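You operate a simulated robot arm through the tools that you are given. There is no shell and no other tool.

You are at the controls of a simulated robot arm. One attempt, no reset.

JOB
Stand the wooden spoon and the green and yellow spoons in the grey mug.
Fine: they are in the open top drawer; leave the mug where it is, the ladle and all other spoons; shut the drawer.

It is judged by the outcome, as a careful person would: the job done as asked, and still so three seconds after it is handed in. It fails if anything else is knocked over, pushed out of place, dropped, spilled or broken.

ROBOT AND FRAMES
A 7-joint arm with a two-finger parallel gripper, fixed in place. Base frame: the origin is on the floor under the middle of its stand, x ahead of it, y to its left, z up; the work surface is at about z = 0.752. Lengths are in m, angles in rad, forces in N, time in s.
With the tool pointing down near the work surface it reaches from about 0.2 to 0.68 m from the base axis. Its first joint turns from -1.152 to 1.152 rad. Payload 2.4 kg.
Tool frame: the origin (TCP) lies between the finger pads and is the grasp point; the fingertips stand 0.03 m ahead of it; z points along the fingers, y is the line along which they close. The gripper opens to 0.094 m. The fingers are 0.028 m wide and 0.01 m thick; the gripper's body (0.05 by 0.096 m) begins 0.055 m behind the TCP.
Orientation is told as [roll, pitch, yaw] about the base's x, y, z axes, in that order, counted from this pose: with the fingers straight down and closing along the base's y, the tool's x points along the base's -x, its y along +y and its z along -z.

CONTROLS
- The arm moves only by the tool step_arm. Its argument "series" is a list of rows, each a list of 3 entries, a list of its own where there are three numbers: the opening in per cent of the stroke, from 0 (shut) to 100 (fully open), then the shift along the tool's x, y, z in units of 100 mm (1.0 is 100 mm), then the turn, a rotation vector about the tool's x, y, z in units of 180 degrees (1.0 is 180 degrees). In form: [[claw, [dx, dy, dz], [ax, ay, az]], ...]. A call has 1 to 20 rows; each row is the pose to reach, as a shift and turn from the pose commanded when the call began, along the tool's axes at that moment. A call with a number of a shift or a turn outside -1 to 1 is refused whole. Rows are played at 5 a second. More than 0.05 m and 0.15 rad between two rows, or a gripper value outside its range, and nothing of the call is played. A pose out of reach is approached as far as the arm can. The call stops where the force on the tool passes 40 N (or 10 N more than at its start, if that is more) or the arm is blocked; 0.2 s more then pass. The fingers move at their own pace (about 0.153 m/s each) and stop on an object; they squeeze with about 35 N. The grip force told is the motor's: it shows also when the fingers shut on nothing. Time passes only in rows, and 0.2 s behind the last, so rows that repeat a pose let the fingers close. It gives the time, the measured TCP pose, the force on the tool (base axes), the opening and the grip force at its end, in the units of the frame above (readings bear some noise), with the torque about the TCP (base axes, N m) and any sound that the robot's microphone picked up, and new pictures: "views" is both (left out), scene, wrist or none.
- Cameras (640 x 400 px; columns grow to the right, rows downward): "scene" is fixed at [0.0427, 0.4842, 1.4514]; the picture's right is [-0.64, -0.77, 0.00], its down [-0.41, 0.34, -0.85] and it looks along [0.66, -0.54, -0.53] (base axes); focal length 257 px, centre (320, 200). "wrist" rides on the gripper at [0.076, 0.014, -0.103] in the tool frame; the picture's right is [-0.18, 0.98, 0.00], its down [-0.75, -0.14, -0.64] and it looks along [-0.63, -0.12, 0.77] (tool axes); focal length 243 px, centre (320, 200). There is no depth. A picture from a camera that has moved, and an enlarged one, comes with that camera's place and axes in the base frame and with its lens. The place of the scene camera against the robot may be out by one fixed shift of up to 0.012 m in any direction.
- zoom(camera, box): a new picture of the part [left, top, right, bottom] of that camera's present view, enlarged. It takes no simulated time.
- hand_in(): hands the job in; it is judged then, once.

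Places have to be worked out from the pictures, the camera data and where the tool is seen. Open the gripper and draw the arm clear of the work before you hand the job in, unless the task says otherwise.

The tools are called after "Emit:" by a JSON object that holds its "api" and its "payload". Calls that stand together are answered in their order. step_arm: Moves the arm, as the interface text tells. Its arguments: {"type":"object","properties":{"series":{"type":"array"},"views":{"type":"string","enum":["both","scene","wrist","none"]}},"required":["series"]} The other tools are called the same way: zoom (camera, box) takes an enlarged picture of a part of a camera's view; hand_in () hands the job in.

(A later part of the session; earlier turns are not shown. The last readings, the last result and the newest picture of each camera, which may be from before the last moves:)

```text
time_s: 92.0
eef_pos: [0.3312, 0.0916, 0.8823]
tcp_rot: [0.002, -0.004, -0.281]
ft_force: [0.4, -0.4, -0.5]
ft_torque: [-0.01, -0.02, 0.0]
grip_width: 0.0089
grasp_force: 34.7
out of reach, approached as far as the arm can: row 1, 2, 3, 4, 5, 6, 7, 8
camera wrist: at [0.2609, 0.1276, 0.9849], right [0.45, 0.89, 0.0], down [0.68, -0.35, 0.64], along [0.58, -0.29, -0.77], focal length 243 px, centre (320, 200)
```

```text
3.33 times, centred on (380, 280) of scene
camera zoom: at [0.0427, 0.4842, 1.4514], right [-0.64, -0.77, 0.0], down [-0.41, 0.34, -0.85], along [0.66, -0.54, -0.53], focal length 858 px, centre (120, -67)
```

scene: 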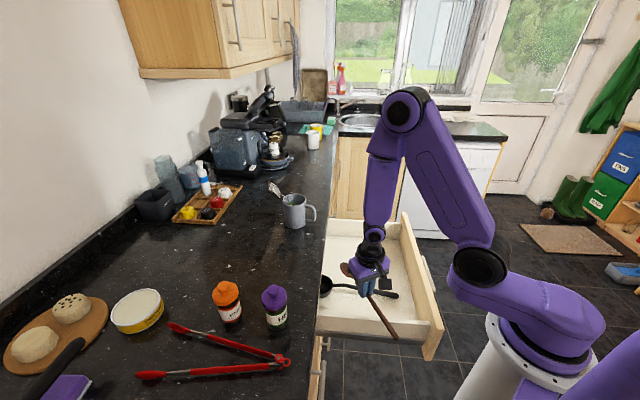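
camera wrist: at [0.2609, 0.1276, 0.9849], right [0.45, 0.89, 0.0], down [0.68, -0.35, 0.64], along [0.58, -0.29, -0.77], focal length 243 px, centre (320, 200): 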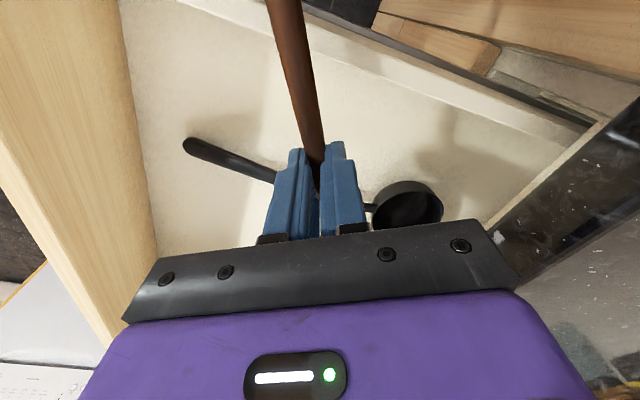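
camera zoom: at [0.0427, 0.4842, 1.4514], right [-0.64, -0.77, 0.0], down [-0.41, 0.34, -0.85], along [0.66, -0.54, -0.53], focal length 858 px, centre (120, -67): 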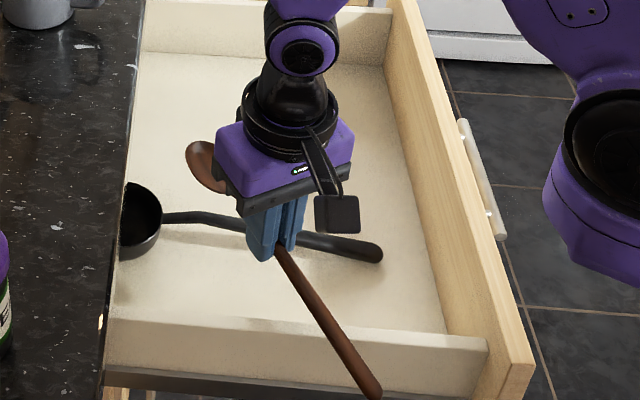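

Clear: the ladle is untouched and the spoon lies across above the drawer with the bowl away from the counter. I lift straight up.

Emit:
{"api": "step_arm", "payload": {"series": [[0, [0, 0, -0.2], [0, 0, 0]], [0, [0, 0, -0.4], [0, 0, 0]], [0, [0, 0, -0.6], [0, 0, 0]], [0, [0, 0, -0.8], [0, 0, 0]], [0, [0, 0, -1.0], [0, 0, 0]], [0, [0, 0, -1.0], [0, 0, 0]]], "views": "none"}}

Emit:
{"api": "step_arm", "payload": {"series": [[0, [0, 0, -0.2], [0, 0, 0]], [0, [0, 0, -0.4], [0, 0, 0]], [0, [0, 0, -0.6], [0, 0, 0]], [0, [0, 0, -0.8], [0, 0, 0]], [0, [0, 0, -1.0], [0, 0, 0]], [0, [0, 0, -1.0], [0, 0, 0]]], "views": "both"}}

```text
time_s: 93.4
eef_pos: [0.3208, 0.0759, 0.9054]
tcp_rot: [-0.032, -0.012, -0.278]
ft_force: [0.0, -0.6, -0.5]
ft_torque: [0.0, 0.01, 0.01]
grip_width: 0.0092
grasp_force: 35.2
out of reach, approached as far as the arm can: row 1, 2, 3, 4, 5, 6
```

```text
time_s: 94.8
eef_pos: [0.3225, 0.0744, 0.907]
tcp_rot: [-0.034, -0.01, -0.28]
ft_force: [0.5, 0.7, -1.0]
ft_torque: [-0.04, -0.01, 0.0]
grip_width: 0.0093
grasp_force: 34.8
out of reach, approached as far as the arm can: row 1, 2, 3, 4, 5, 6
camera wrist: at [0.2537, 0.1125, 1.0085], right [0.45, 0.89, -0.03], down [0.68, -0.32, 0.65], along [0.57, -0.31, -0.76], focal length 243 px, centre (320, 200)
```

scene: 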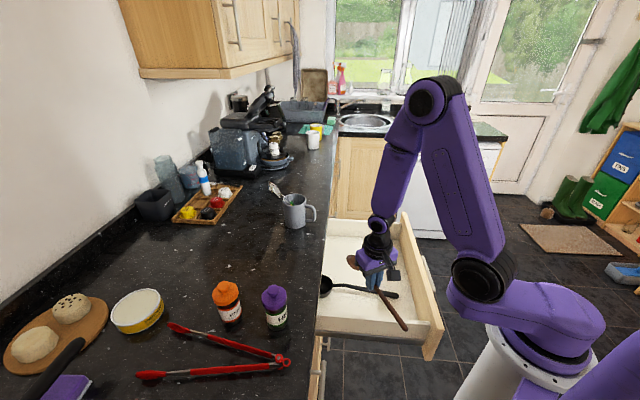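
wrist: 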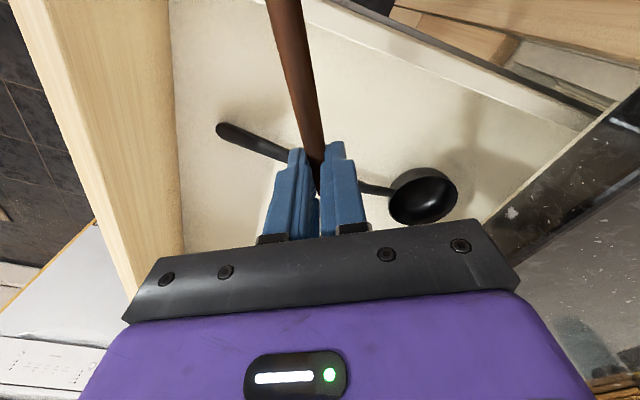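

The arm refuses to go straight up from here (a joint limit close to the base). I move outward a few centimetres, away from the base, and then try rising again.

Emit:
{"api": "step_arm", "payload": {"series": [[0, [-0.14, 0.14, 0], [0, 0, 0]], [0, [-0.28, 0.29, 0], [0, 0, 0]], [0, [-0.28, 0.29, -0.15], [0, 0, 0]], [0, [-0.28, 0.29, -0.3], [0, 0, 0]], [0, [-0.28, 0.29, -0.3], [0, 0, 0]]], "views": "scene"}}

```text
time_s: 96.0
eef_pos: [0.329, 0.0981, 0.9012]
tcp_rot: [-0.025, -0.015, -0.278]
ft_force: [0.2, -0.3, -0.3]
ft_torque: [0.0, 0.01, 0.01]
grip_width: 0.0089
grasp_force: 34.9
out of reach, approached as far as the arm can: row 1, 2, 3, 4, 5
```

scene: 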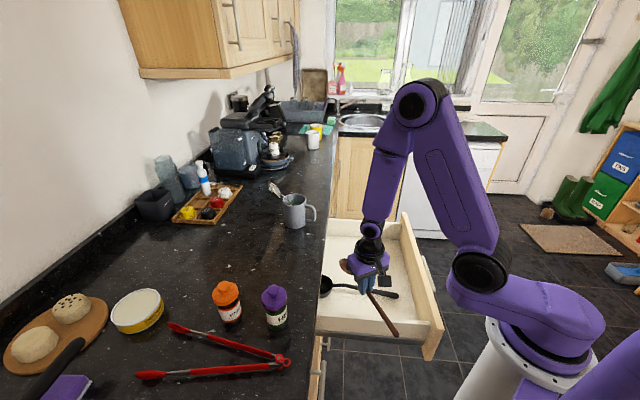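

Still limited here. The free way is sideways along the drawer to a larger radius: I slide about 10 cm along +e at this height, above the ladle and well away from counter and front panel.

Emit:
{"api": "step_arm", "payload": {"series": [[0, [-0.22, -0.12, 0.03], [0, 0, 0]], [0, [-0.44, -0.24, 0.03], [0, 0, 0]], [0, [-0.66, -0.36, 0.03], [0, 0, 0]], [0, [-0.875, -0.484, 0.03], [0, 0, 0]], [0, [-0.875, -0.484, 0.03], [0, 0, 0]]], "views": "both"}}

```text
time_s: 97.2
eef_pos: [0.3408, 0.0262, 0.8814]
tcp_rot: [-0.001, 0.002, -0.281]
ft_force: [-0.4, -0.4, -0.7]
ft_torque: [0.01, 0.04, -0.06]
grip_width: 0.0089
grasp_force: 35.2
out of reach, approached as far as the arm can: row 1, 2, 3, 4, 5
camera wrist: at [0.2722, 0.062, 0.9835], right [0.45, 0.89, 0.0], down [0.69, -0.35, 0.64], along [0.57, -0.29, -0.77], focal length 243 px, centre (320, 200)
```

scene: 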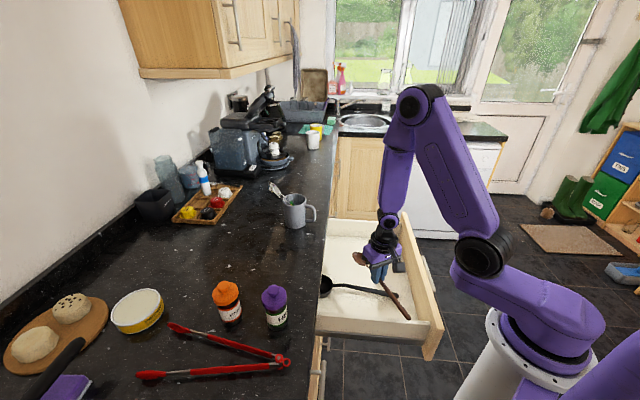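
wrist: 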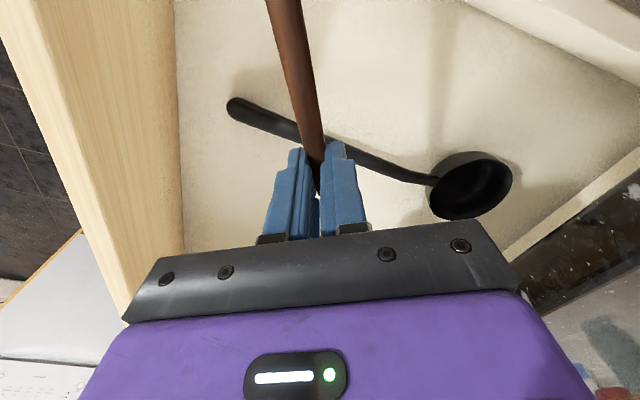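

The arm follows in y but not outward, so one joint seems pinned. I test small separate moves to learn what is free: first just 20 mm outward.

Emit:
{"api": "step_arm", "payload": {"series": [[0, [-0.1, 0.03, 0], [0, 0, 0]], [0, [-0.19, 0.055, 0], [0, 0, 0]], [0, [-0.19, 0.055, 0], [0, 0, 0]]], "views": "none"}}

Emit:
{"api": "step_arm", "payload": {"series": [[0, [0, 0, 0], [0, 0, -0.04]], [0, [0, 0, 0], [0, 0, -0.08]], [0, [0, 0, 0], [0, 0, -0.12]], [0, [0, 0, 0], [0, 0, -0.12]]], "views": "none"}}

```text
time_s: 98.0
eef_pos: [0.3518, 0.0314, 0.8805]
tcp_rot: [0.029, -0.009, -0.281]
ft_force: [0.8, -0.2, 0.0]
ft_torque: [-0.01, 0.05, 0.02]
grip_width: 0.009
grasp_force: 34.8
out of reach, approached as far as the arm can: row 1, 2
```

```text
time_s: 99.0
eef_pos: [0.3602, 0.0234, 0.8776]
tcp_rot: [0.009, 0.013, 0.097]
ft_force: [0.1, -0.2, 0.0]
ft_torque: [0.0, 0.02, 0.03]
grip_width: 0.009
grasp_force: 35.4
out of reach, approached as far as the arm can: row 1
```

That worked: the last rows converged and the arm is at r≈0.36 again, yaw 0.1. Now I try rising slowly together with a slight outward motion.

Emit:
{"api": "step_arm", "payload": {"series": [[0, [-0.05, 0, -0.05], [0, 0, 0]], [0, [-0.1, 0, -0.12], [0, 0, 0]], [0, [-0.13, 0, -0.2], [0, 0, 0]], [0, [-0.15, 0, -0.3], [0, 0, 0]], [0, [-0.15, 0, -0.4], [0, 0, 0]], [0, [-0.15, 0, -0.5], [0, 0, 0]], [0, [-0.15, 0, -0.5], [0, 0, 0]], [0, [-0.15, 0, -0.5], [0, 0, 0]]], "views": "both"}}

```text
time_s: 100.8
eef_pos: [0.3772, 0.0243, 0.9292]
tcp_rot: [0.01, 0.013, 0.097]
ft_force: [0.1, -0.1, -0.3]
ft_torque: [0.04, -0.01, 0.0]
grip_width: 0.009
grasp_force: 35.0
camera wrist: at [0.3007, 0.0311, 1.0327], right [0.09, 1.0, 0.01], down [0.77, -0.07, 0.63], along [0.63, -0.05, -0.77], focal length 243 px, centre (320, 200)
```

scene: 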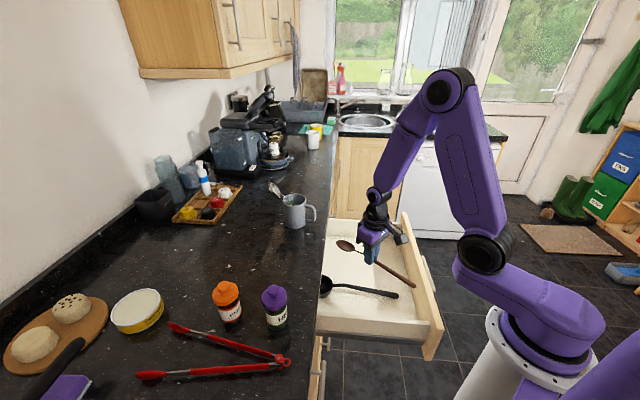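
wrist: 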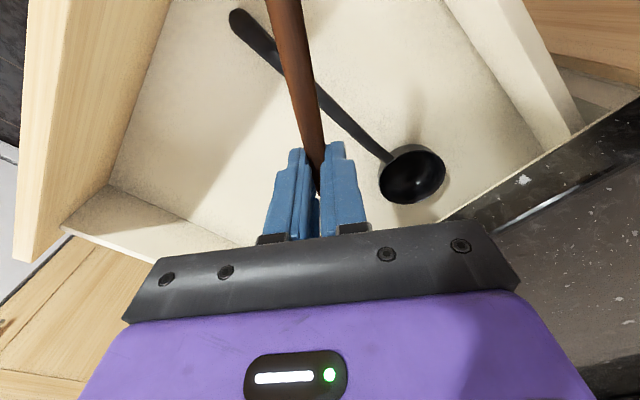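

The arm is free again and the ladle lies undisturbed. I raise the wooden spoon further to about z = 1.13.

Emit:
{"api": "step_arm", "payload": {"series": [[0, [-0.1, 0, -0.2], [0, 0, 0]], [0, [-0.2, 0, -0.4], [0, 0, 0]], [0, [-0.3, 0, -0.6], [0, 0, 0]], [0, [-0.4, 0, -0.8], [0, 0, 0]], [0, [-0.5, 0, -1.0], [0, 0, 0]], [0, [-0.5, 0, -1.0], [0, 0, 0]]], "views": "none"}}

Emit:
{"api": "step_arm", "payload": {"series": [[0, [-0.1, -0.05, -0.2], [0, 0, 0]], [0, [-0.2, -0.1, -0.4], [0, 0, 0]], [0, [-0.3, -0.15, -0.6], [0, 0, 0]], [0, [-0.4, -0.2, -0.8], [0, 0, 0]], [0, [-0.5, -0.25, -1.0], [0, 0, 0]], [0, [-0.5, -0.25, -1.0], [0, 0, 0]]], "views": "both"}}

```text
time_s: 102.2
eef_pos: [0.427, 0.0302, 1.0273]
tcp_rot: [0.009, 0.012, 0.095]
ft_force: [-0.1, 0.1, 0.2]
ft_torque: [-0.02, -0.01, -0.01]
grip_width: 0.0087
grasp_force: 34.6
```

```text
time_s: 103.6
eef_pos: [0.48, 0.0082, 1.1268]
tcp_rot: [0.01, 0.011, 0.095]
ft_force: [0.9, -0.4, 0.6]
ft_torque: [0.0, 0.06, 0.0]
grip_width: 0.009
grasp_force: 35.0
camera wrist: at [0.4036, 0.0148, 1.2304], right [0.09, 1.0, 0.01], down [0.77, -0.07, 0.63], along [0.63, -0.05, -0.78], focal length 243 px, centre (320, 200)
```

scene: 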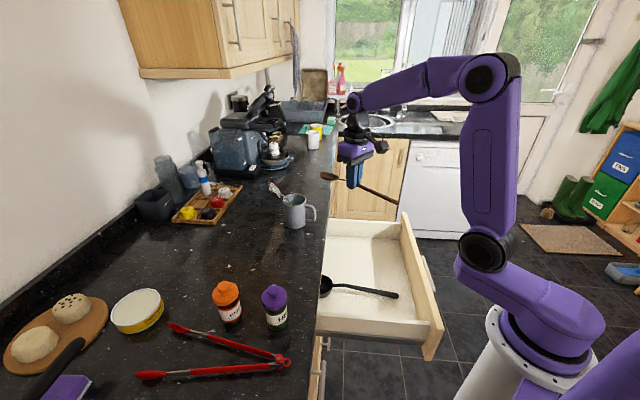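
wrist: 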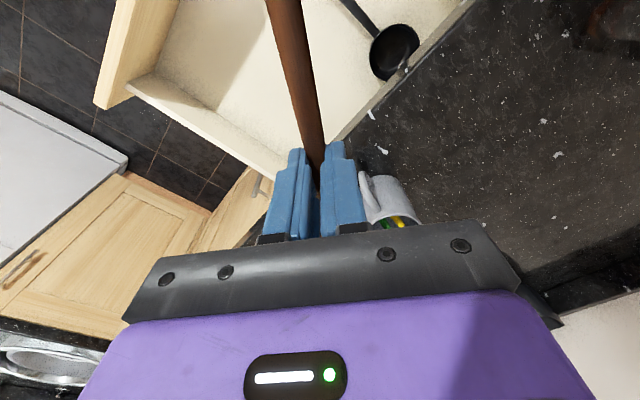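

All clear of the drawer now. I turn the yaw to about 15° and rise 50 mm, then tilt the tool up so the wooden spoon stands handle-down.

Emit:
{"api": "step_arm", "payload": {"series": [[0, [0, 0, -0.15], [0, 0, -0.018]], [0, [0, 0, -0.3], [0, 0, -0.036]], [0, [0, 0, -0.5], [0, 0, -0.053]], [0, [0, 0, -0.5], [0, 0, -0.053]]], "views": "none"}}

Emit:
{"api": "step_arm", "payload": {"series": [[0, [0, 0, 0], [0, -0.0384, 0]], [0, [0, 0, 0], [0, -0.0768, 0]], [0, [0, 0, 0], [0, -0.1151, 0]], [0, [0, 0, 0], [0, -0.1535, 0]], [0, [0, 0, 0], [0, -0.1919, 0]], [0, [0, 0, 0], [0, -0.2303, 0]], [0, [0, 0, 0], [0, -0.2687, 0]], [0, [0, 0, 0], [0, -0.307, 0]], [0, [0, 0, 0], [0, -0.3454, 0]], [0, [0, 0, 0], [0, -0.3838, 0]], [0, [0, 0, 0], [0, -0.4222, 0]], [0, [0, 0, 0], [0, -0.4222, 0]]], "views": "both"}}

Emit:
{"api": "zoom", "payload": {"camera": "scene", "box": [260, 100, 420, 240]}}

```text
time_s: 104.6
eef_pos: [0.4828, 0.008, 1.1768]
tcp_rot: [0.01, 0.011, 0.264]
ft_force: [0.8, -0.2, -0.6]
ft_torque: [0.0, 0.04, 0.0]
grip_width: 0.009
grasp_force: 35.3
```

```text
time_s: 107.2
eef_pos: [0.4826, 0.0086, 1.1755]
tcp_rot: [0.02, -0.955, 0.246]
ft_force: [0.4, -0.6, -0.7]
ft_torque: [0.01, 0.01, 0.01]
grip_width: 0.0089
grasp_force: 35.0
out of reach, approached as far as the arm can: row 9, 10, 11, 12
camera wrist: at [0.3552, -0.0112, 1.1735], right [-0.15, 0.98, 0.16], down [-0.05, -0.17, 0.98], along [0.99, 0.14, 0.07], focal length 243 px, centre (320, 200)
```

scene: 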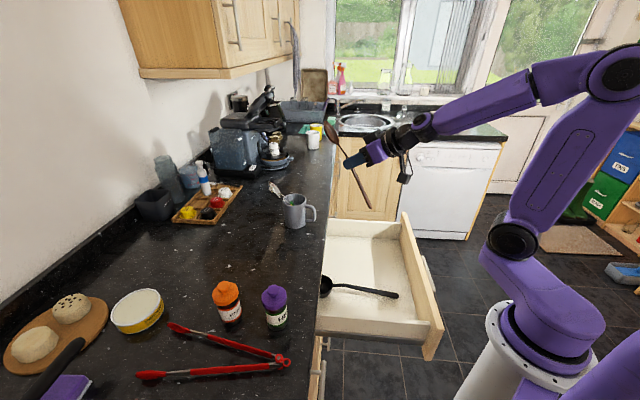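
wrist: 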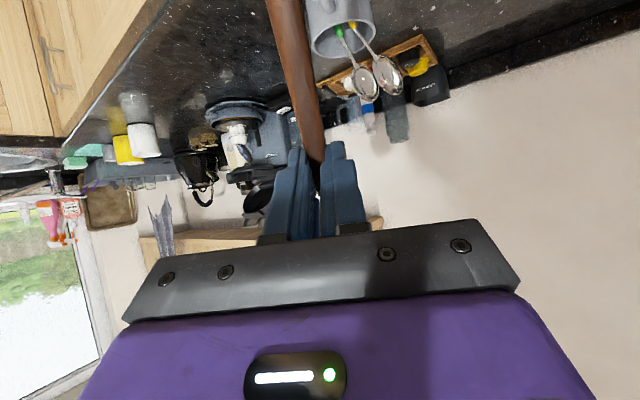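

```text
2.86 times, centred on (340, 170) of scene
camera zoom: at [0.0427, 0.4842, 1.4514], right [-0.64, -0.77, 0.0], down [-0.41, 0.34, -0.85], along [0.66, -0.54, -0.53], focal length 735 px, centre (263, 286)
```

zoom: 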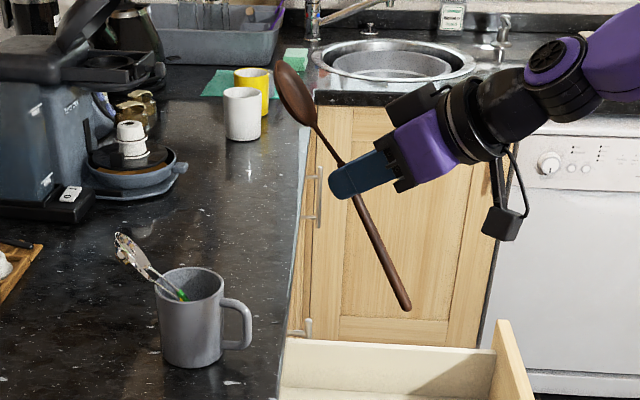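

The tilt stopped at 55° because the wrist comes too close to the base here. I move 10 cm forward and 2 cm up, and then complete the tilt.

Emit:
{"api": "step_arm", "payload": {"series": [[0, [-0.185, 0, 0.175], [0, 0, 0]], [0, [-0.37, 0, 0.35], [0, 0, 0]], [0, [-0.555, 0, 0.525], [0, 0, 0]], [0, [-0.741, 0, 0.7], [0, 0, 0]], [0, [-0.741, 0, 0.7], [0, -0.03, 0]], [0, [-0.741, 0, 0.7], [0, -0.06, 0]], [0, [-0.741, 0, 0.7], [0, -0.09, 0]], [0, [-0.741, 0, 0.7], [0, -0.1183, 0]], [0, [-0.741, 0, 0.7], [0, -0.1183, 0]]], "views": "both"}}

Emit:
{"api": "zoom", "payload": {"camera": "scene", "box": [250, 100, 390, 240]}}

```text
time_s: 109.2
eef_pos: [0.5783, 0.0345, 1.1968]
tcp_rot: [0.046, -1.326, 0.22]
ft_force: [-0.3, 0.0, -0.3]
ft_torque: [-0.05, -0.03, 0.03]
grip_width: 0.0087
grasp_force: 34.4
camera wrist: at [0.4609, 0.0174, 1.148], right [-0.21, 0.96, 0.19], down [-0.39, -0.26, 0.88], along [0.9, 0.12, 0.43], focal length 243 px, centre (320, 200)
```

scene: 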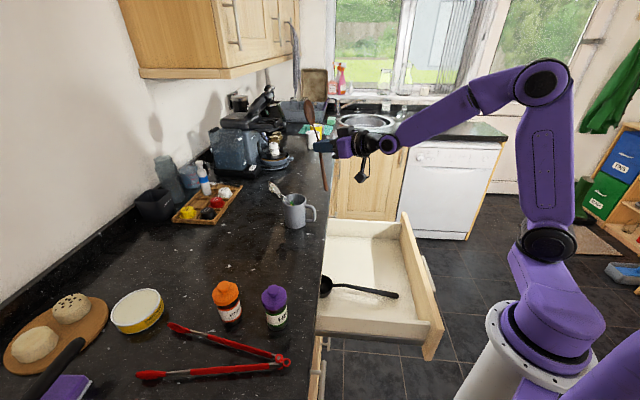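
wrist: 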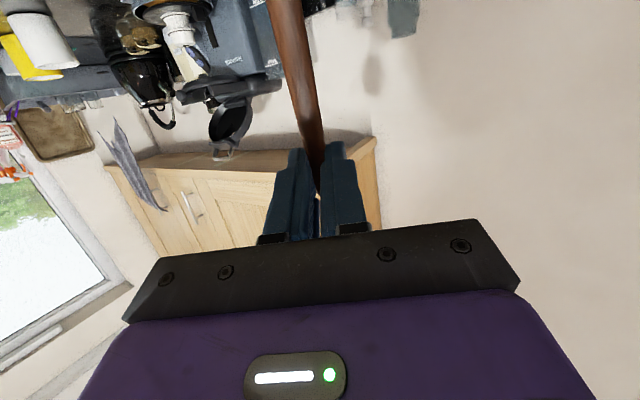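

```text
2.86 times, centred on (320, 170) of scene
camera zoom: at [0.0426, 0.4842, 1.4514], right [-0.64, -0.77, 0.0], down [-0.41, 0.33, -0.85], along [0.66, -0.54, -0.53], focal length 735 px, centre (320, 286)
```

zoom: 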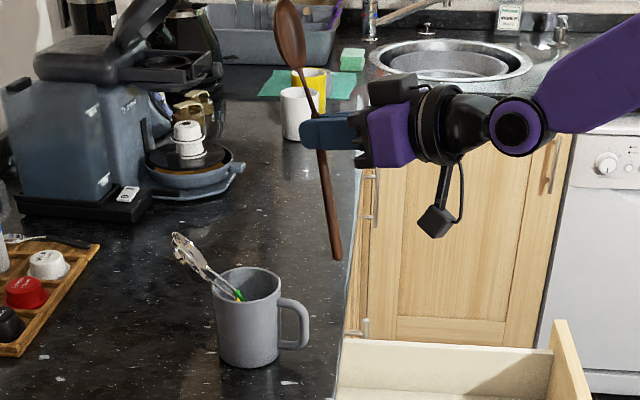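

The wooden spoon stands nearly vertical (tool azimuth 15°), its handle end near (0.569,0.034,1.058). I move it toward the free left slot in the mug at (0.668,0.077), keeping it above the rim.

Emit:
{"api": "step_arm", "payload": {"series": [[0, [-0.043, 0.027, 0.173], [0, 0, 0]], [0, [-0.086, 0.053, 0.347], [0, 0, 0]], [0, [-0.129, 0.08, 0.52], [0, 0, 0]], [0, [-0.129, 0.08, 0.52], [0, 0, 0]]], "views": "none"}}

Emit:
{"api": "step_arm", "payload": {"series": [[0, [-0.043, 0.027, 0.173], [0, 0, 0]], [0, [-0.086, 0.053, 0.347], [0, 0, 0]], [0, [-0.129, 0.08, 0.52], [0, 0, 0]], [0, [-0.129, 0.08, 0.52], [0, 0, 0]]], "views": "both"}}

Emit:
{"api": "zoom", "payload": {"camera": "scene", "box": [250, 120, 370, 240]}}

```text
time_s: 110.2
eef_pos: [0.6269, 0.0543, 1.1973]
tcp_rot: [0.043, -1.326, 0.22]
ft_force: [0.4, 0.0, -0.8]
ft_torque: [0.01, 0.02, -0.02]
grip_width: 0.009
grasp_force: 35.2
```

```text
time_s: 111.2
eef_pos: [0.6772, 0.075, 1.1965]
tcp_rot: [0.045, -1.324, 0.216]
ft_force: [-0.3, 0.1, -1.0]
ft_torque: [-0.01, 0.03, -0.01]
grip_width: 0.0088
grasp_force: 35.2
camera wrist: at [0.5595, 0.0593, 1.1479], right [-0.21, 0.96, 0.19], down [-0.39, -0.26, 0.89], along [0.9, 0.11, 0.42], focal length 243 px, centre (320, 200)
```

scene: 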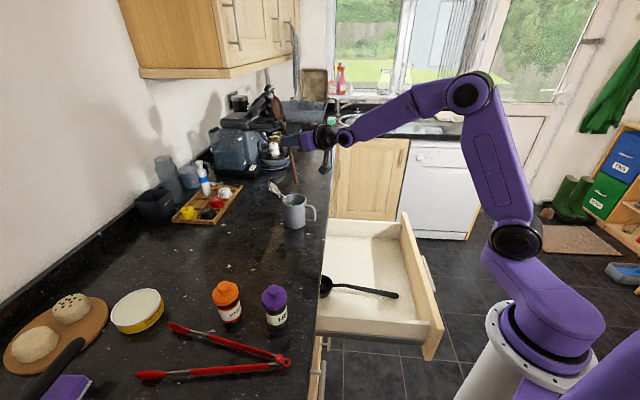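
wrist: 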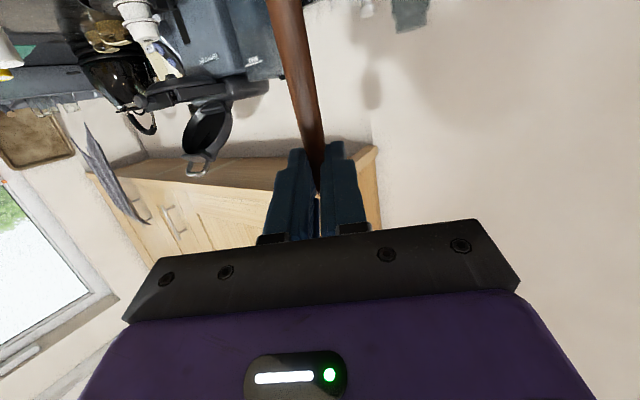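

```text
3.33 times, centred on (310, 180) of scene
camera zoom: at [0.0427, 0.4842, 1.4514], right [-0.64, -0.77, 0.0], down [-0.41, 0.33, -0.85], along [0.66, -0.54, -0.53], focal length 858 px, centre (353, 267)
```

zoom: 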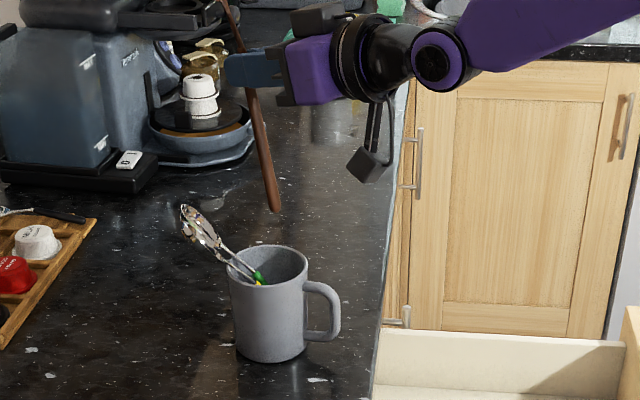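

The handle end is over the left slot, but with this lean the upper handle would meet the rim when lowered. I make the spoon more upright (tilt 86°) and pull back 25 mm so it can go straight down.

Emit:
{"api": "step_arm", "payload": {"series": [[0, [0.02, 0.01, -0.083], [0, -0.0185, 0]], [0, [0.041, 0.019, -0.166], [0, -0.037, 0]], [0, [0.062, 0.028, -0.249], [0, -0.0556, 0]], [0, [0.062, 0.028, -0.249], [0, -0.0556, 0]]], "views": "wrist"}}

Emit:
{"api": "zoom", "payload": {"camera": "scene", "box": [250, 120, 370, 240]}}

```text
time_s: 112.2
eef_pos: [0.651, 0.072, 1.195]
tcp_rot: [0.158, -1.502, 0.107]
ft_force: [-0.3, 0.1, -0.4]
ft_torque: [0.01, -0.01, 0.01]
grip_width: 0.0089
grasp_force: 35.1
camera wrist: at [0.5431, 0.0586, 1.1272], right [-0.24, 0.95, 0.19], down [-0.53, -0.3, 0.79], along [0.81, 0.09, 0.57], focal length 243 px, centre (320, 200)
```

wrist: 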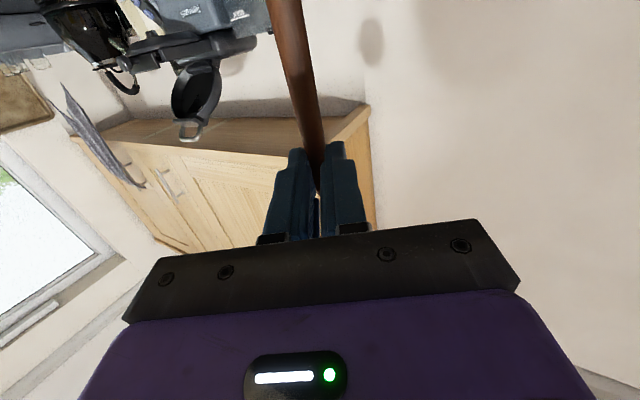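

```text
3.33 times, centred on (310, 180) of scene
camera zoom: at [0.0427, 0.4842, 1.4514], right [-0.64, -0.77, 0.0], down [-0.41, 0.34, -0.85], along [0.66, -0.54, -0.53], focal length 858 px, centre (353, 267)
```

zoom: 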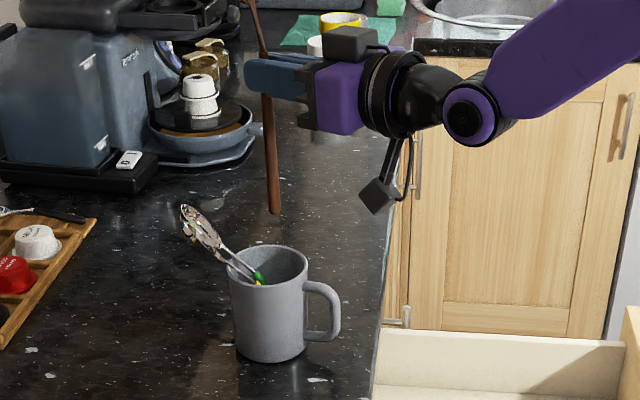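

The spoon hangs nearly vertical with its end computed 17 mm left of the mug's centre line. I lower it 80 mm so the end just enters the mug, then check from both cameras.

Emit:
{"api": "step_arm", "payload": {"series": [[0, [0.2, -0.002, 0.014], [0, 0, 0]], [0, [0.4, -0.004, 0.027], [0, 0, 0]], [0, [0.6, -0.007, 0.041], [0, 0, 0]], [0, [0.8, -0.009, 0.054], [0, 0, 0]], [0, [0.8, -0.009, 0.054], [0, 0, 0]]], "views": "wrist"}}

Emit:
{"api": "zoom", "payload": {"camera": "scene", "box": [265, 150, 345, 240]}}

```text
time_s: 113.4
eef_pos: [0.6518, 0.0727, 1.1152]
tcp_rot: [0.155, -1.502, 0.109]
ft_force: [0.1, 0.3, -0.9]
ft_torque: [-0.01, 0.0, 0.01]
grip_width: 0.0093
grasp_force: 35.3
camera wrist: at [0.5441, 0.06, 1.0466], right [-0.24, 0.95, 0.19], down [-0.53, -0.3, 0.79], along [0.81, 0.09, 0.57], focal length 243 px, centre (320, 200)
```

wrist: 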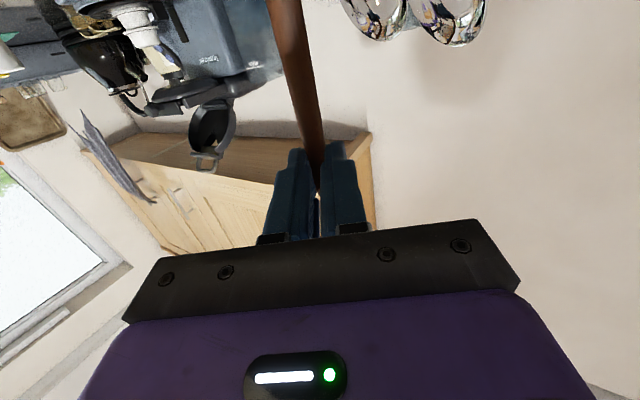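

```text
4.44 times, centred on (305, 195) of scene
camera zoom: at [0.0427, 0.4842, 1.4514], right [-0.64, -0.77, 0.0], down [-0.41, 0.34, -0.85], along [0.66, -0.54, -0.53], focal length 1144 px, centre (387, 222)
```

zoom: 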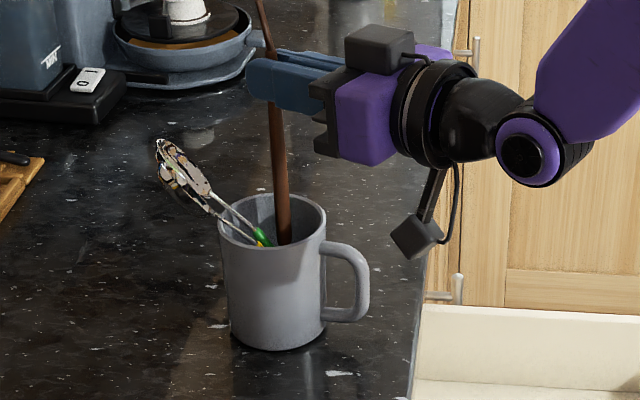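

The handle has entered the mug cleanly beside the teaspoons with no contact force. I continue down 40 mm slowly.

Emit:
{"api": "step_arm", "payload": {"series": [[0, [0.1, -0.001, 0.007], [0, 0, 0]], [0, [0.2, -0.002, 0.014], [0, 0, 0]], [0, [0.3, -0.003, 0.02], [0, 0, 0]], [0, [0.4, -0.004, 0.027], [0, 0, 0]], [0, [0.4, -0.004, 0.027], [0, 0, 0]]], "views": "wrist"}}

Emit:
{"api": "zoom", "payload": {"camera": "scene", "box": [265, 150, 345, 240]}}

```text
time_s: 114.6
eef_pos: [0.6515, 0.0718, 1.0758]
tcp_rot: [0.155, -1.5, 0.108]
ft_force: [0.2, -0.7, -0.7]
ft_torque: [0.0, 0.0, 0.0]
grip_width: 0.0091
grasp_force: 35.0
camera wrist: at [0.5447, 0.0597, 1.0072], right [-0.24, 0.95, 0.19], down [-0.53, -0.3, 0.8], along [0.81, 0.09, 0.57], focal length 243 px, centre (320, 200)
```

wrist: 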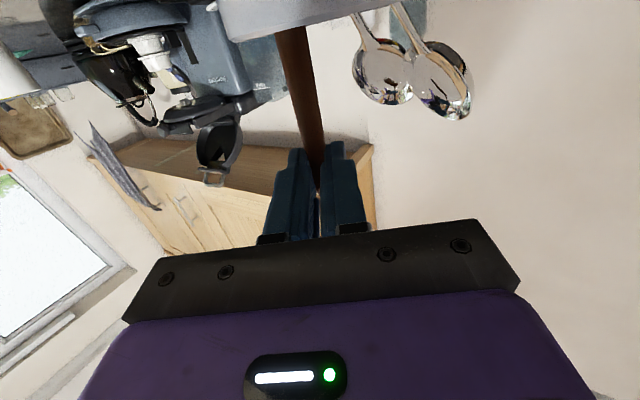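

```text
4.44 times, centred on (305, 195) of scene
camera zoom: at [0.0427, 0.4842, 1.4514], right [-0.64, -0.77, 0.0], down [-0.41, 0.34, -0.85], along [0.66, -0.54, -0.53], focal length 1144 px, centre (387, 222)
```

zoom: 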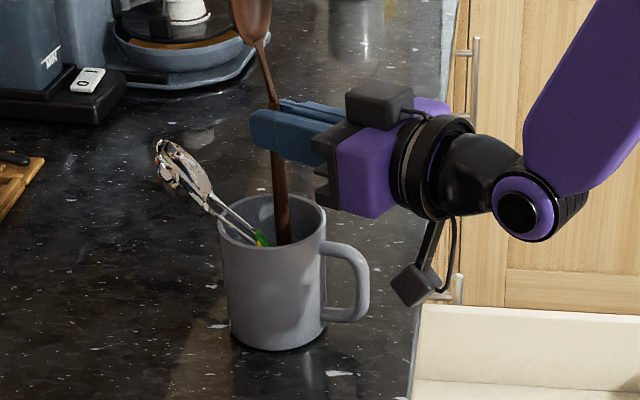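

The spoon's end is about 2 cm above the mug's floor, no contact. I lower 14 mm more, then lean the spoon gently 7° toward the rim while still holding it, so it won't fall over on release.

Emit:
{"api": "step_arm", "payload": {"series": [[0, [0.05, 0, 0.003], [0, 0, 0]], [0, [0.1, 0, 0.007], [0, 0, 0]], [0, [0.14, 0, 0.01], [0, 0, 0]], [0, [0.14, 0, 0.01], [0, 0, 0]]], "views": "none"}}

Emit:
{"api": "step_arm", "payload": {"series": [[0, [-0.005, 0, 0.043], [0, 0.0097, 0]], [0, [-0.01, 0, 0.086], [0, 0.0194, 0]], [0, [-0.014, 0, 0.129], [0, 0.0292, 0]], [0, [-0.019, 0, 0.172], [0, 0.0389, 0]], [0, [-0.019, 0, 0.172], [0, 0.0389, 0]]], "views": "wrist"}}

Emit:
{"api": "zoom", "payload": {"camera": "scene", "box": [265, 150, 345, 240]}}

```text
time_s: 115.6
eef_pos: [0.6527, 0.0723, 1.0624]
tcp_rot: [0.156, -1.5, 0.109]
ft_force: [-0.3, 0.6, 0.3]
ft_torque: [-0.01, 0.02, 0.01]
grip_width: 0.009
grasp_force: 34.9
```

```text
time_s: 116.8
eef_pos: [0.6701, 0.0775, 1.0629]
tcp_rot: [0.056, -1.378, 0.207]
ft_force: [0.3, 0.4, -1.0]
ft_torque: [0.01, 0.02, 0.02]
grip_width: 0.0088
grasp_force: 34.8
camera wrist: at [0.555, 0.0622, 1.0078], right [-0.22, 0.96, 0.19], down [-0.43, -0.27, 0.86], along [0.88, 0.11, 0.47], focal length 243 px, centre (320, 200)
```

wrist: 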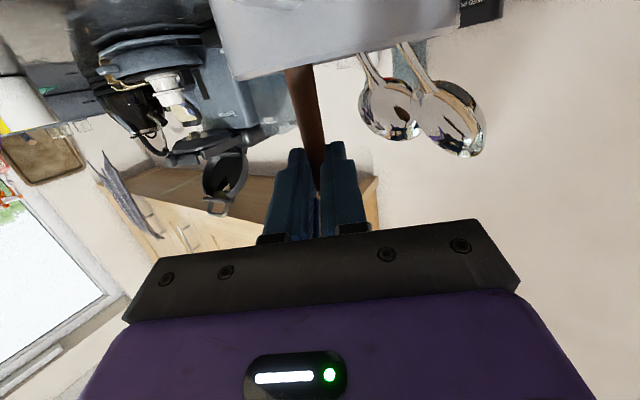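

```text
4.44 times, centred on (305, 195) of scene
camera zoom: at [0.0427, 0.4842, 1.4514], right [-0.64, -0.77, 0.0], down [-0.41, 0.34, -0.85], along [0.66, -0.54, -0.53], focal length 1144 px, centre (387, 222)
```

zoom: 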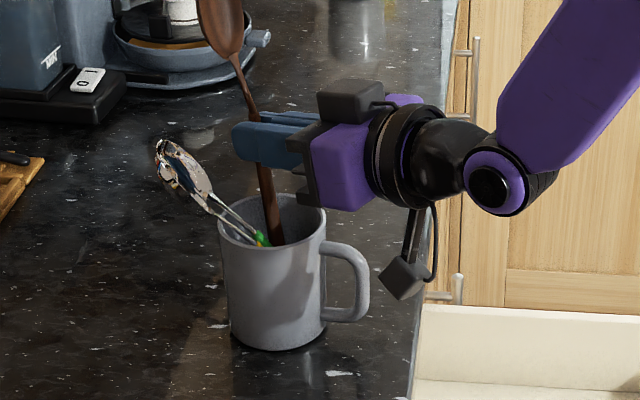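

Forces stay near zero and the mug hasn't moved. I open slightly so the spoon drops the last few millimetres between the fingers.

Emit:
{"api": "step_arm", "payload": {"series": [[12, [0, 0, 0], [0, 0, 0]], [15, [0, 0, 0], [0, 0, 0]], [15, [0, 0, 0], [0, 0, 0]], [20, [0, 0, 0], [0, 0, 0]], [25, [0, 0, 0], [0, 0, 0]], [25, [0, 0, 0], [0, 0, 0]]], "views": "wrist"}}

Emit:
{"api": "zoom", "payload": {"camera": "scene", "box": [265, 130, 345, 240]}}

```text
time_s: 118.2
eef_pos: [0.6701, 0.0757, 1.0628]
tcp_rot: [0.057, -1.38, 0.208]
ft_force: [-0.4, -0.2, -0.7]
ft_torque: [0.02, 0.01, -0.01]
grip_width: 0.0234
grasp_force: 0.1
camera wrist: at [0.5549, 0.0622, 1.0077], right [-0.22, 0.96, 0.19], down [-0.43, -0.27, 0.86], along [0.88, 0.11, 0.47], focal length 243 px, centre (320, 200)
```

wrist: 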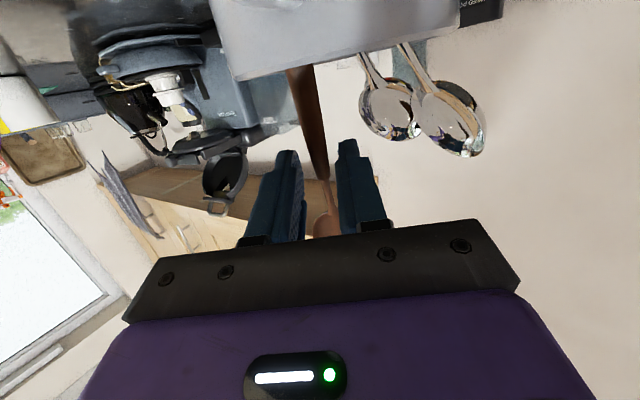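

```text
3.64 times, centred on (305, 185) of scene
camera zoom: at [0.0427, 0.4842, 1.4514], right [-0.64, -0.77, 0.0], down [-0.41, 0.34, -0.85], along [0.66, -0.54, -0.53], focal length 936 px, centre (374, 254)
```

zoom: 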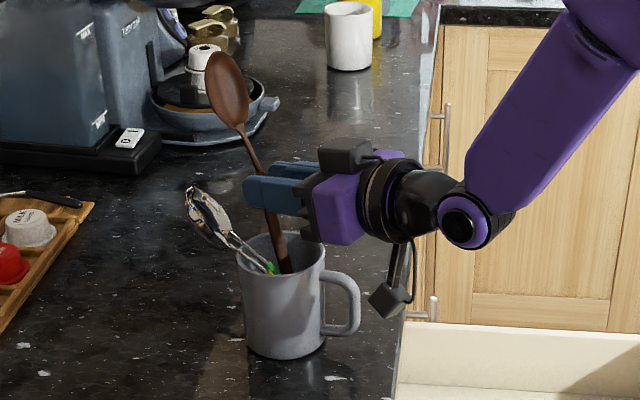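

The wooden spoon stands in the mug, leaning lightly between the open fingers. I back the gripper straight out horizontally.

Emit:
{"api": "step_arm", "payload": {"series": [[32, [0, 0, 0], [0, 0, 0]], [32, [0.02, 0, -0.1], [0, 0, 0]], [32, [0.05, 0, -0.25], [0, 0, 0]], [32, [0.09, 0, -0.48], [0, 0, 0]], [32, [0.14, 0, -0.72], [0, 0, 0]], [32, [0.19, 0, -0.98], [0, 0, 0]], [32, [0.19, 0, -0.98], [0, 0, 0]]], "views": "both"}}

Emit:
{"api": "zoom", "payload": {"camera": "scene", "box": [265, 130, 345, 240]}}

```text
time_s: 119.8
eef_pos: [0.5707, 0.0539, 1.0655]
tcp_rot: [0.055, -1.379, 0.207]
ft_force: [-0.3, -0.7, -0.2]
ft_torque: [0.03, -0.01, 0.02]
grip_width: 0.03
grasp_force: 0.1
camera wrist: at [0.4564, 0.0383, 1.0093], right [-0.22, 0.96, 0.19], down [-0.43, -0.27, 0.86], along [0.87, 0.11, 0.47], focal length 243 px, centre (320, 200)
```

scene: 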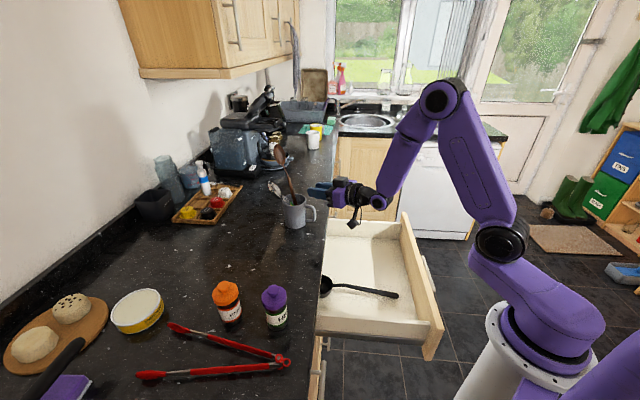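
wrist: 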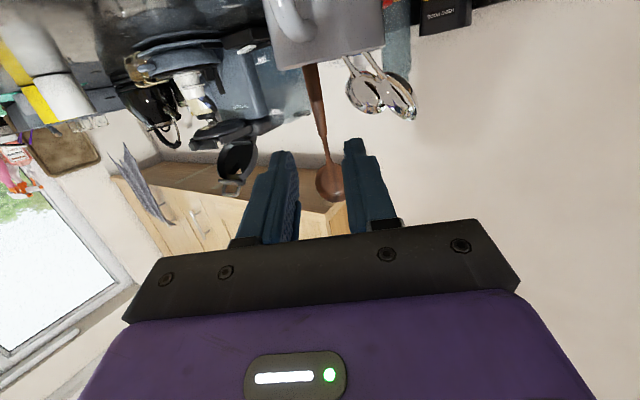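

```text
3.64 times, centred on (305, 185) of scene
camera zoom: at [0.0426, 0.4842, 1.4514], right [-0.64, -0.77, 0.0], down [-0.41, 0.34, -0.85], along [0.66, -0.54, -0.53], focal length 936 px, centre (374, 254)
```

zoom: 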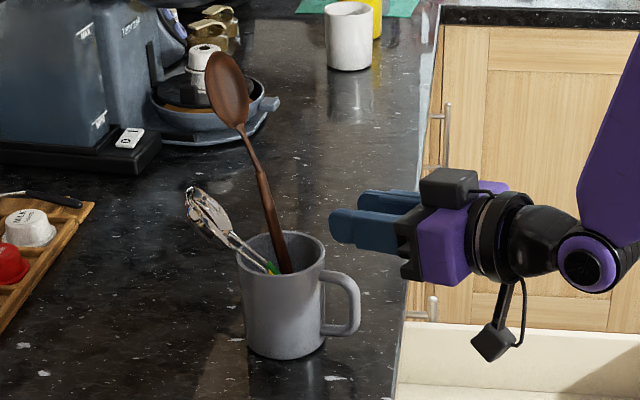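

All three spoons now stand in the mug. Next is the drawer: I bring the tool back and down to a 25° tilt, ready to push the drawer front with closed fingers.

Emit:
{"api": "step_arm", "payload": {"series": [[20, [-0.05, 0, -0.073], [0, 0.0375, 0]], [10, [-0.099, 0, -0.147], [0, 0.075, 0]], [0, [-0.149, 0, -0.22], [0, 0.1125, 0]], [0, [-0.198, 0, -0.293], [0, 0.15, 0]], [0, [-0.248, 0, -0.366], [0, 0.1875, 0]], [0, [-0.297, 0, -0.44], [0, 0.225, 0]], [0, [-0.347, 0, -0.513], [0, 0.2625, 0]], [0, [-0.396, 0, -0.586], [0, 0.3, 0]], [0, [-0.396, 0, -0.586], [0, 0.3, 0]]], "views": "both"}}

Emit:
{"api": "zoom", "payload": {"camera": "scene", "box": [265, 130, 345, 240]}}

```text
time_s: 121.8
eef_pos: [0.5246, 0.0387, 1.1126]
tcp_rot: [0.012, -0.435, 0.259]
ft_force: [1.2, -0.1, 0.9]
ft_torque: [0.02, 0.01, -0.06]
grip_width: 0.0
grasp_force: 33.0
camera wrist: at [0.4127, 0.0229, 1.1732], right [-0.09, 0.99, 0.09], down [0.44, -0.04, 0.9], along [0.89, 0.12, -0.43], focal length 243 px, centre (320, 200)
```

scene: 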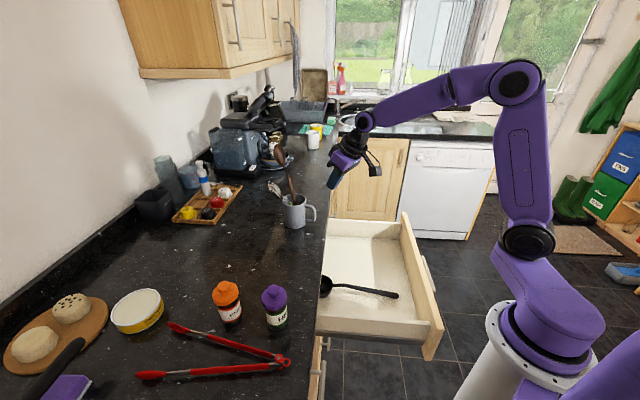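
wrist: 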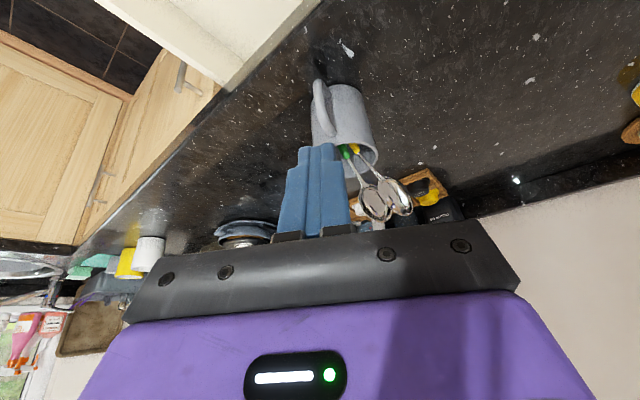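

```text
3.64 times, centred on (305, 185) of scene
camera zoom: at [0.0426, 0.4842, 1.4514], right [-0.64, -0.77, 0.0], down [-0.41, 0.34, -0.85], along [0.66, -0.54, -0.53], focal length 936 px, centre (374, 254)
```

zoom: 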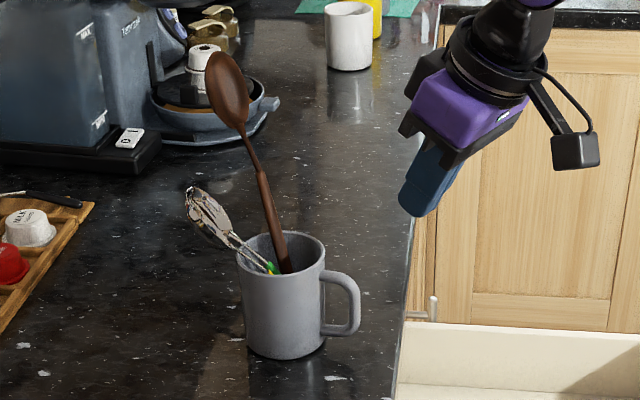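

Everything stands still. I take a close look at the drawer front and its handle before planning the push.

Emit:
{"api": "zoom", "payload": {"camera": "scene", "box": [310, 200, 470, 370]}}

```text
2.35 times, centred on (390, 285) of scene
camera zoom: at [0.0426, 0.4842, 1.4514], right [-0.64, -0.77, 0.0], down [-0.41, 0.34, -0.85], along [0.66, -0.54, -0.53], focal length 606 px, centre (155, 0)
```

zoom: 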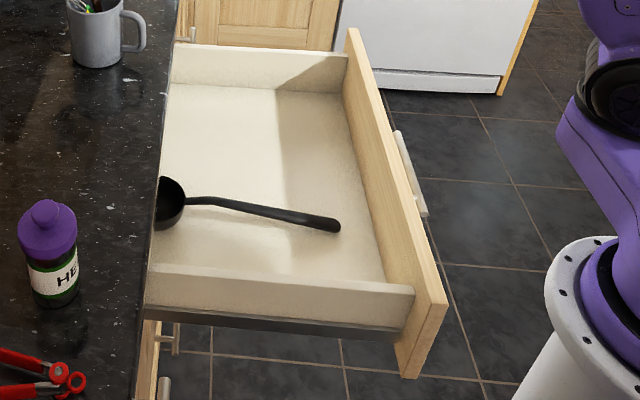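

The drawer front runs at n≈0.125 with its bar handle between e≈0.23 and 0.38; I'll push at e≈0.43, beside the bar. First I turn the tool to face along the drawer's travel while moving toward it.

Emit:
{"api": "step_arm", "payload": {"series": [[0, [0.147, -0.143, -0.068], [-0.014, 0, -0.0302]], [0, [0.294, -0.286, -0.137], [-0.0281, 0, -0.0605]], [0, [0.441, -0.43, -0.205], [-0.0421, 0, -0.0907]], [0, [0.588, -0.573, -0.274], [-0.0562, 0, -0.121]], [0, [0.735, -0.716, -0.342], [-0.0702, 0, -0.1512]], [0, [0.735, -0.716, -0.342], [-0.0702, 0, -0.1512]]], "views": "none"}}

```text
time_s: 123.2
eef_pos: [0.4656, -0.0525, 1.1105]
tcp_rot: [0.011, -0.441, 0.781]
ft_force: [0.5, -0.6, 0.2]
ft_torque: [0.01, 0.02, 0.02]
grip_width: 0.0002
grasp_force: 32.8
```

Azimuth 45° reached. I move back beyond the drawer front at this height, in two steps.

Emit:
{"api": "step_arm", "payload": {"series": [[0, [0.25, -0.08, -0.118], [0, 0, 0]], [0, [0.5, -0.16, -0.235], [0, 0, 0]], [0, [0.75, -0.24, -0.353], [0, 0, 0]], [0, [0.994, -0.318, -0.47], [0, 0, 0]], [0, [0.994, -0.318, -0.47], [0, 0, 0]]], "views": "none"}}

Emit:
{"api": "step_arm", "payload": {"series": [[0, [0.25, -0.08, -0.118], [0, 0, 0]], [0, [0.5, -0.16, -0.235], [0, 0, 0]], [0, [0.75, -0.24, -0.353], [0, 0, 0]], [0, [0.994, -0.318, -0.47], [0, 0, 0]], [0, [0.994, -0.318, -0.47], [0, 0, 0]]], "views": "both"}}

```text
time_s: 124.4
eef_pos: [0.4087, -0.1538, 1.1121]
tcp_rot: [0.011, -0.441, 0.783]
ft_force: [0.3, 0.3, 0.2]
ft_torque: [0.01, 0.0, -0.01]
grip_width: 0.0002
grasp_force: 32.8
```

```text
time_s: 125.6
eef_pos: [0.3533, -0.2542, 1.1121]
tcp_rot: [0.011, -0.442, 0.781]
ft_force: [-0.1, 0.7, -0.1]
ft_torque: [-0.02, 0.01, -0.03]
grip_width: 0.0
grasp_force: 33.3
camera wrist: at [0.2649, -0.3237, 1.1732], right [-0.58, 0.81, 0.09], down [0.39, 0.18, 0.9], along [0.72, 0.56, -0.42], focal length 243 px, centre (320, 200)
```

scene: 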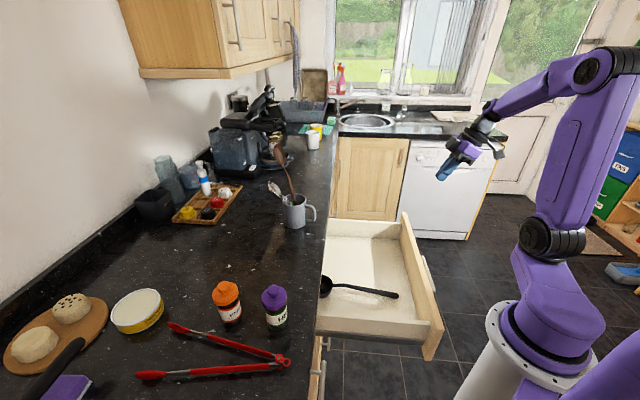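
wrist: 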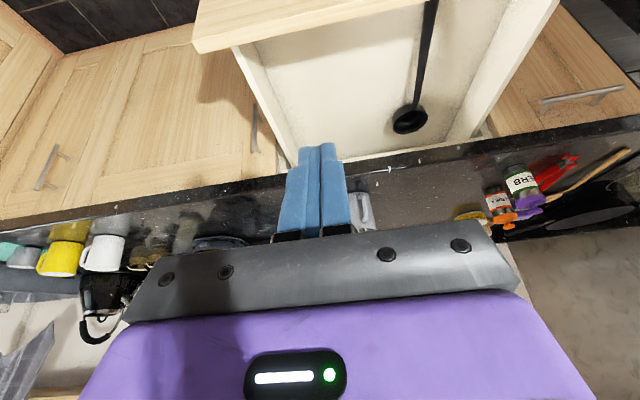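

I'm in front of the drawer (n≈0.07, e≈0.43). I back off 2 cm more and descend in front of the panel, watching for contact.

Emit:
{"api": "step_arm", "payload": {"series": [[0, [0.15, 0, 0.205], [0, 0, 0]], [0, [0.3, 0, 0.41], [0, 0, 0]], [0, [0.456, 0, 0.614], [0, 0, 0]], [0, [0.608, 0, 0.819], [0, 0, 0]]], "views": "none"}}

Emit:
{"api": "step_arm", "payload": {"series": [[0, [0.107, 0, 0.226], [0, 0, 0]], [0, [0.214, 0, 0.452], [0, 0, 0]], [0, [0.32, 0, 0.678], [0, 0, 0]], [0, [0.427, 0, 0.904], [0, 0, 0]], [0, [0.427, 0, 0.904], [0, 0, 0]]], "views": "both"}}

```text
time_s: 126.6
eef_pos: [0.3395, -0.265, 1.0102]
tcp_rot: [0.007, -0.441, 0.783]
ft_force: [-0.9, 0.1, -0.2]
ft_torque: [0.0, 0.03, -0.01]
grip_width: 0.0
grasp_force: 32.7
```

```text
time_s: 127.8
eef_pos: [0.3382, -0.2672, 0.911]
tcp_rot: [0.009, -0.441, 0.783]
ft_force: [-0.6, 0.2, -0.1]
ft_torque: [0.04, 0.04, 0.02]
grip_width: 0.0001
grasp_force: 33.0
camera wrist: at [0.2496, -0.3364, 0.9716], right [-0.58, 0.81, 0.09], down [0.39, 0.18, 0.9], along [0.72, 0.56, -0.42], focal length 243 px, centre (320, 200)
```

scene: 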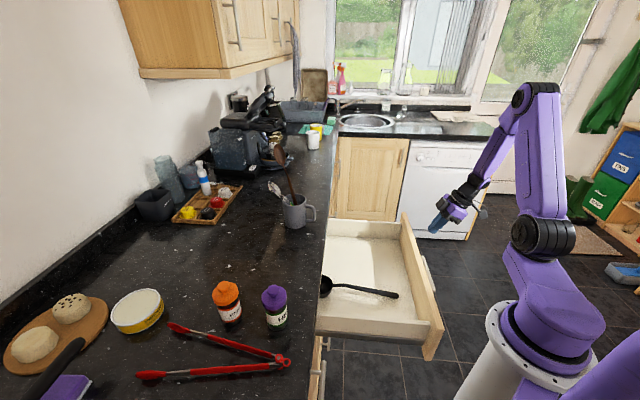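
wrist: 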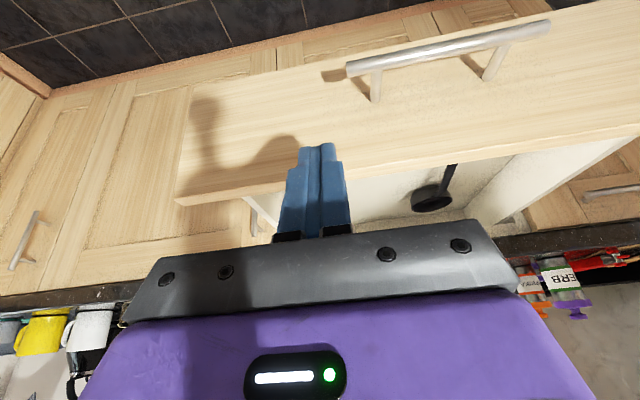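

The view shows the panel's outer face and bar handle (left end e≈0.40, z≈0.79); my fingers are just beyond it, above the bar's height. I descend 43 mm and then advance gently to contact.

Emit:
{"api": "step_arm", "payload": {"series": [[0, [0.09, 0, 0.195], [0, 0, 0]], [0, [0.184, 0, 0.389], [0, 0, 0]], [0, [0.184, 0, 0.389], [0, 0, 0]]], "views": "none"}}

Emit:
{"api": "step_arm", "payload": {"series": [[0, [-0.09, 0, 0.043], [0, 0, 0]], [0, [-0.18, 0, 0.085], [0, 0, 0]], [0, [-0.27, 0, 0.128], [0, 0, 0]], [0, [-0.36, 0, 0.171], [0, 0, 0]], [0, [-0.36, 0, 0.171], [0, 0, 0]]], "views": "both"}}

```text
time_s: 128.6
eef_pos: [0.3387, -0.2673, 0.8689]
tcp_rot: [0.008, -0.441, 0.781]
ft_force: [-0.1, 0.6, -0.4]
ft_torque: [0.03, -0.03, 0.01]
grip_width: 0.0002
grasp_force: 33.0
```

```text
time_s: 129.8
eef_pos: [0.369, -0.2386, 0.8709]
tcp_rot: [0.01, -0.443, 0.782]
ft_force: [-0.5, 0.3, -0.4]
ft_torque: [-0.02, 0.02, -0.02]
grip_width: 0.0
grasp_force: 33.0
camera wrist: at [0.2786, -0.3078, 0.9302], right [-0.58, 0.81, 0.09], down [0.39, 0.18, 0.9], along [0.72, 0.55, -0.42], focal length 243 px, centre (320, 200)
```

scene: 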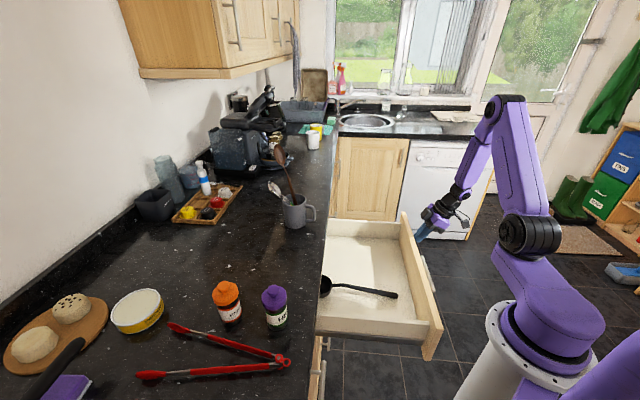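
wrist: 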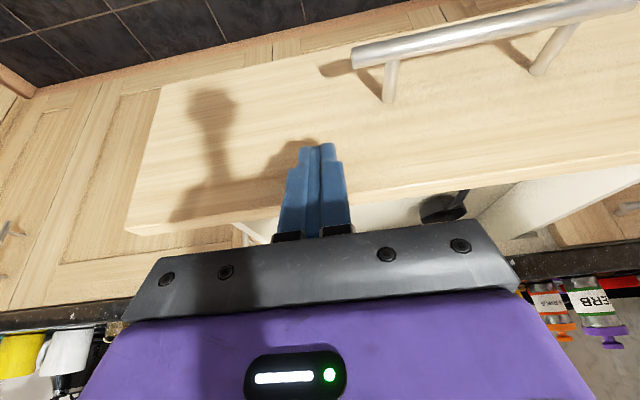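

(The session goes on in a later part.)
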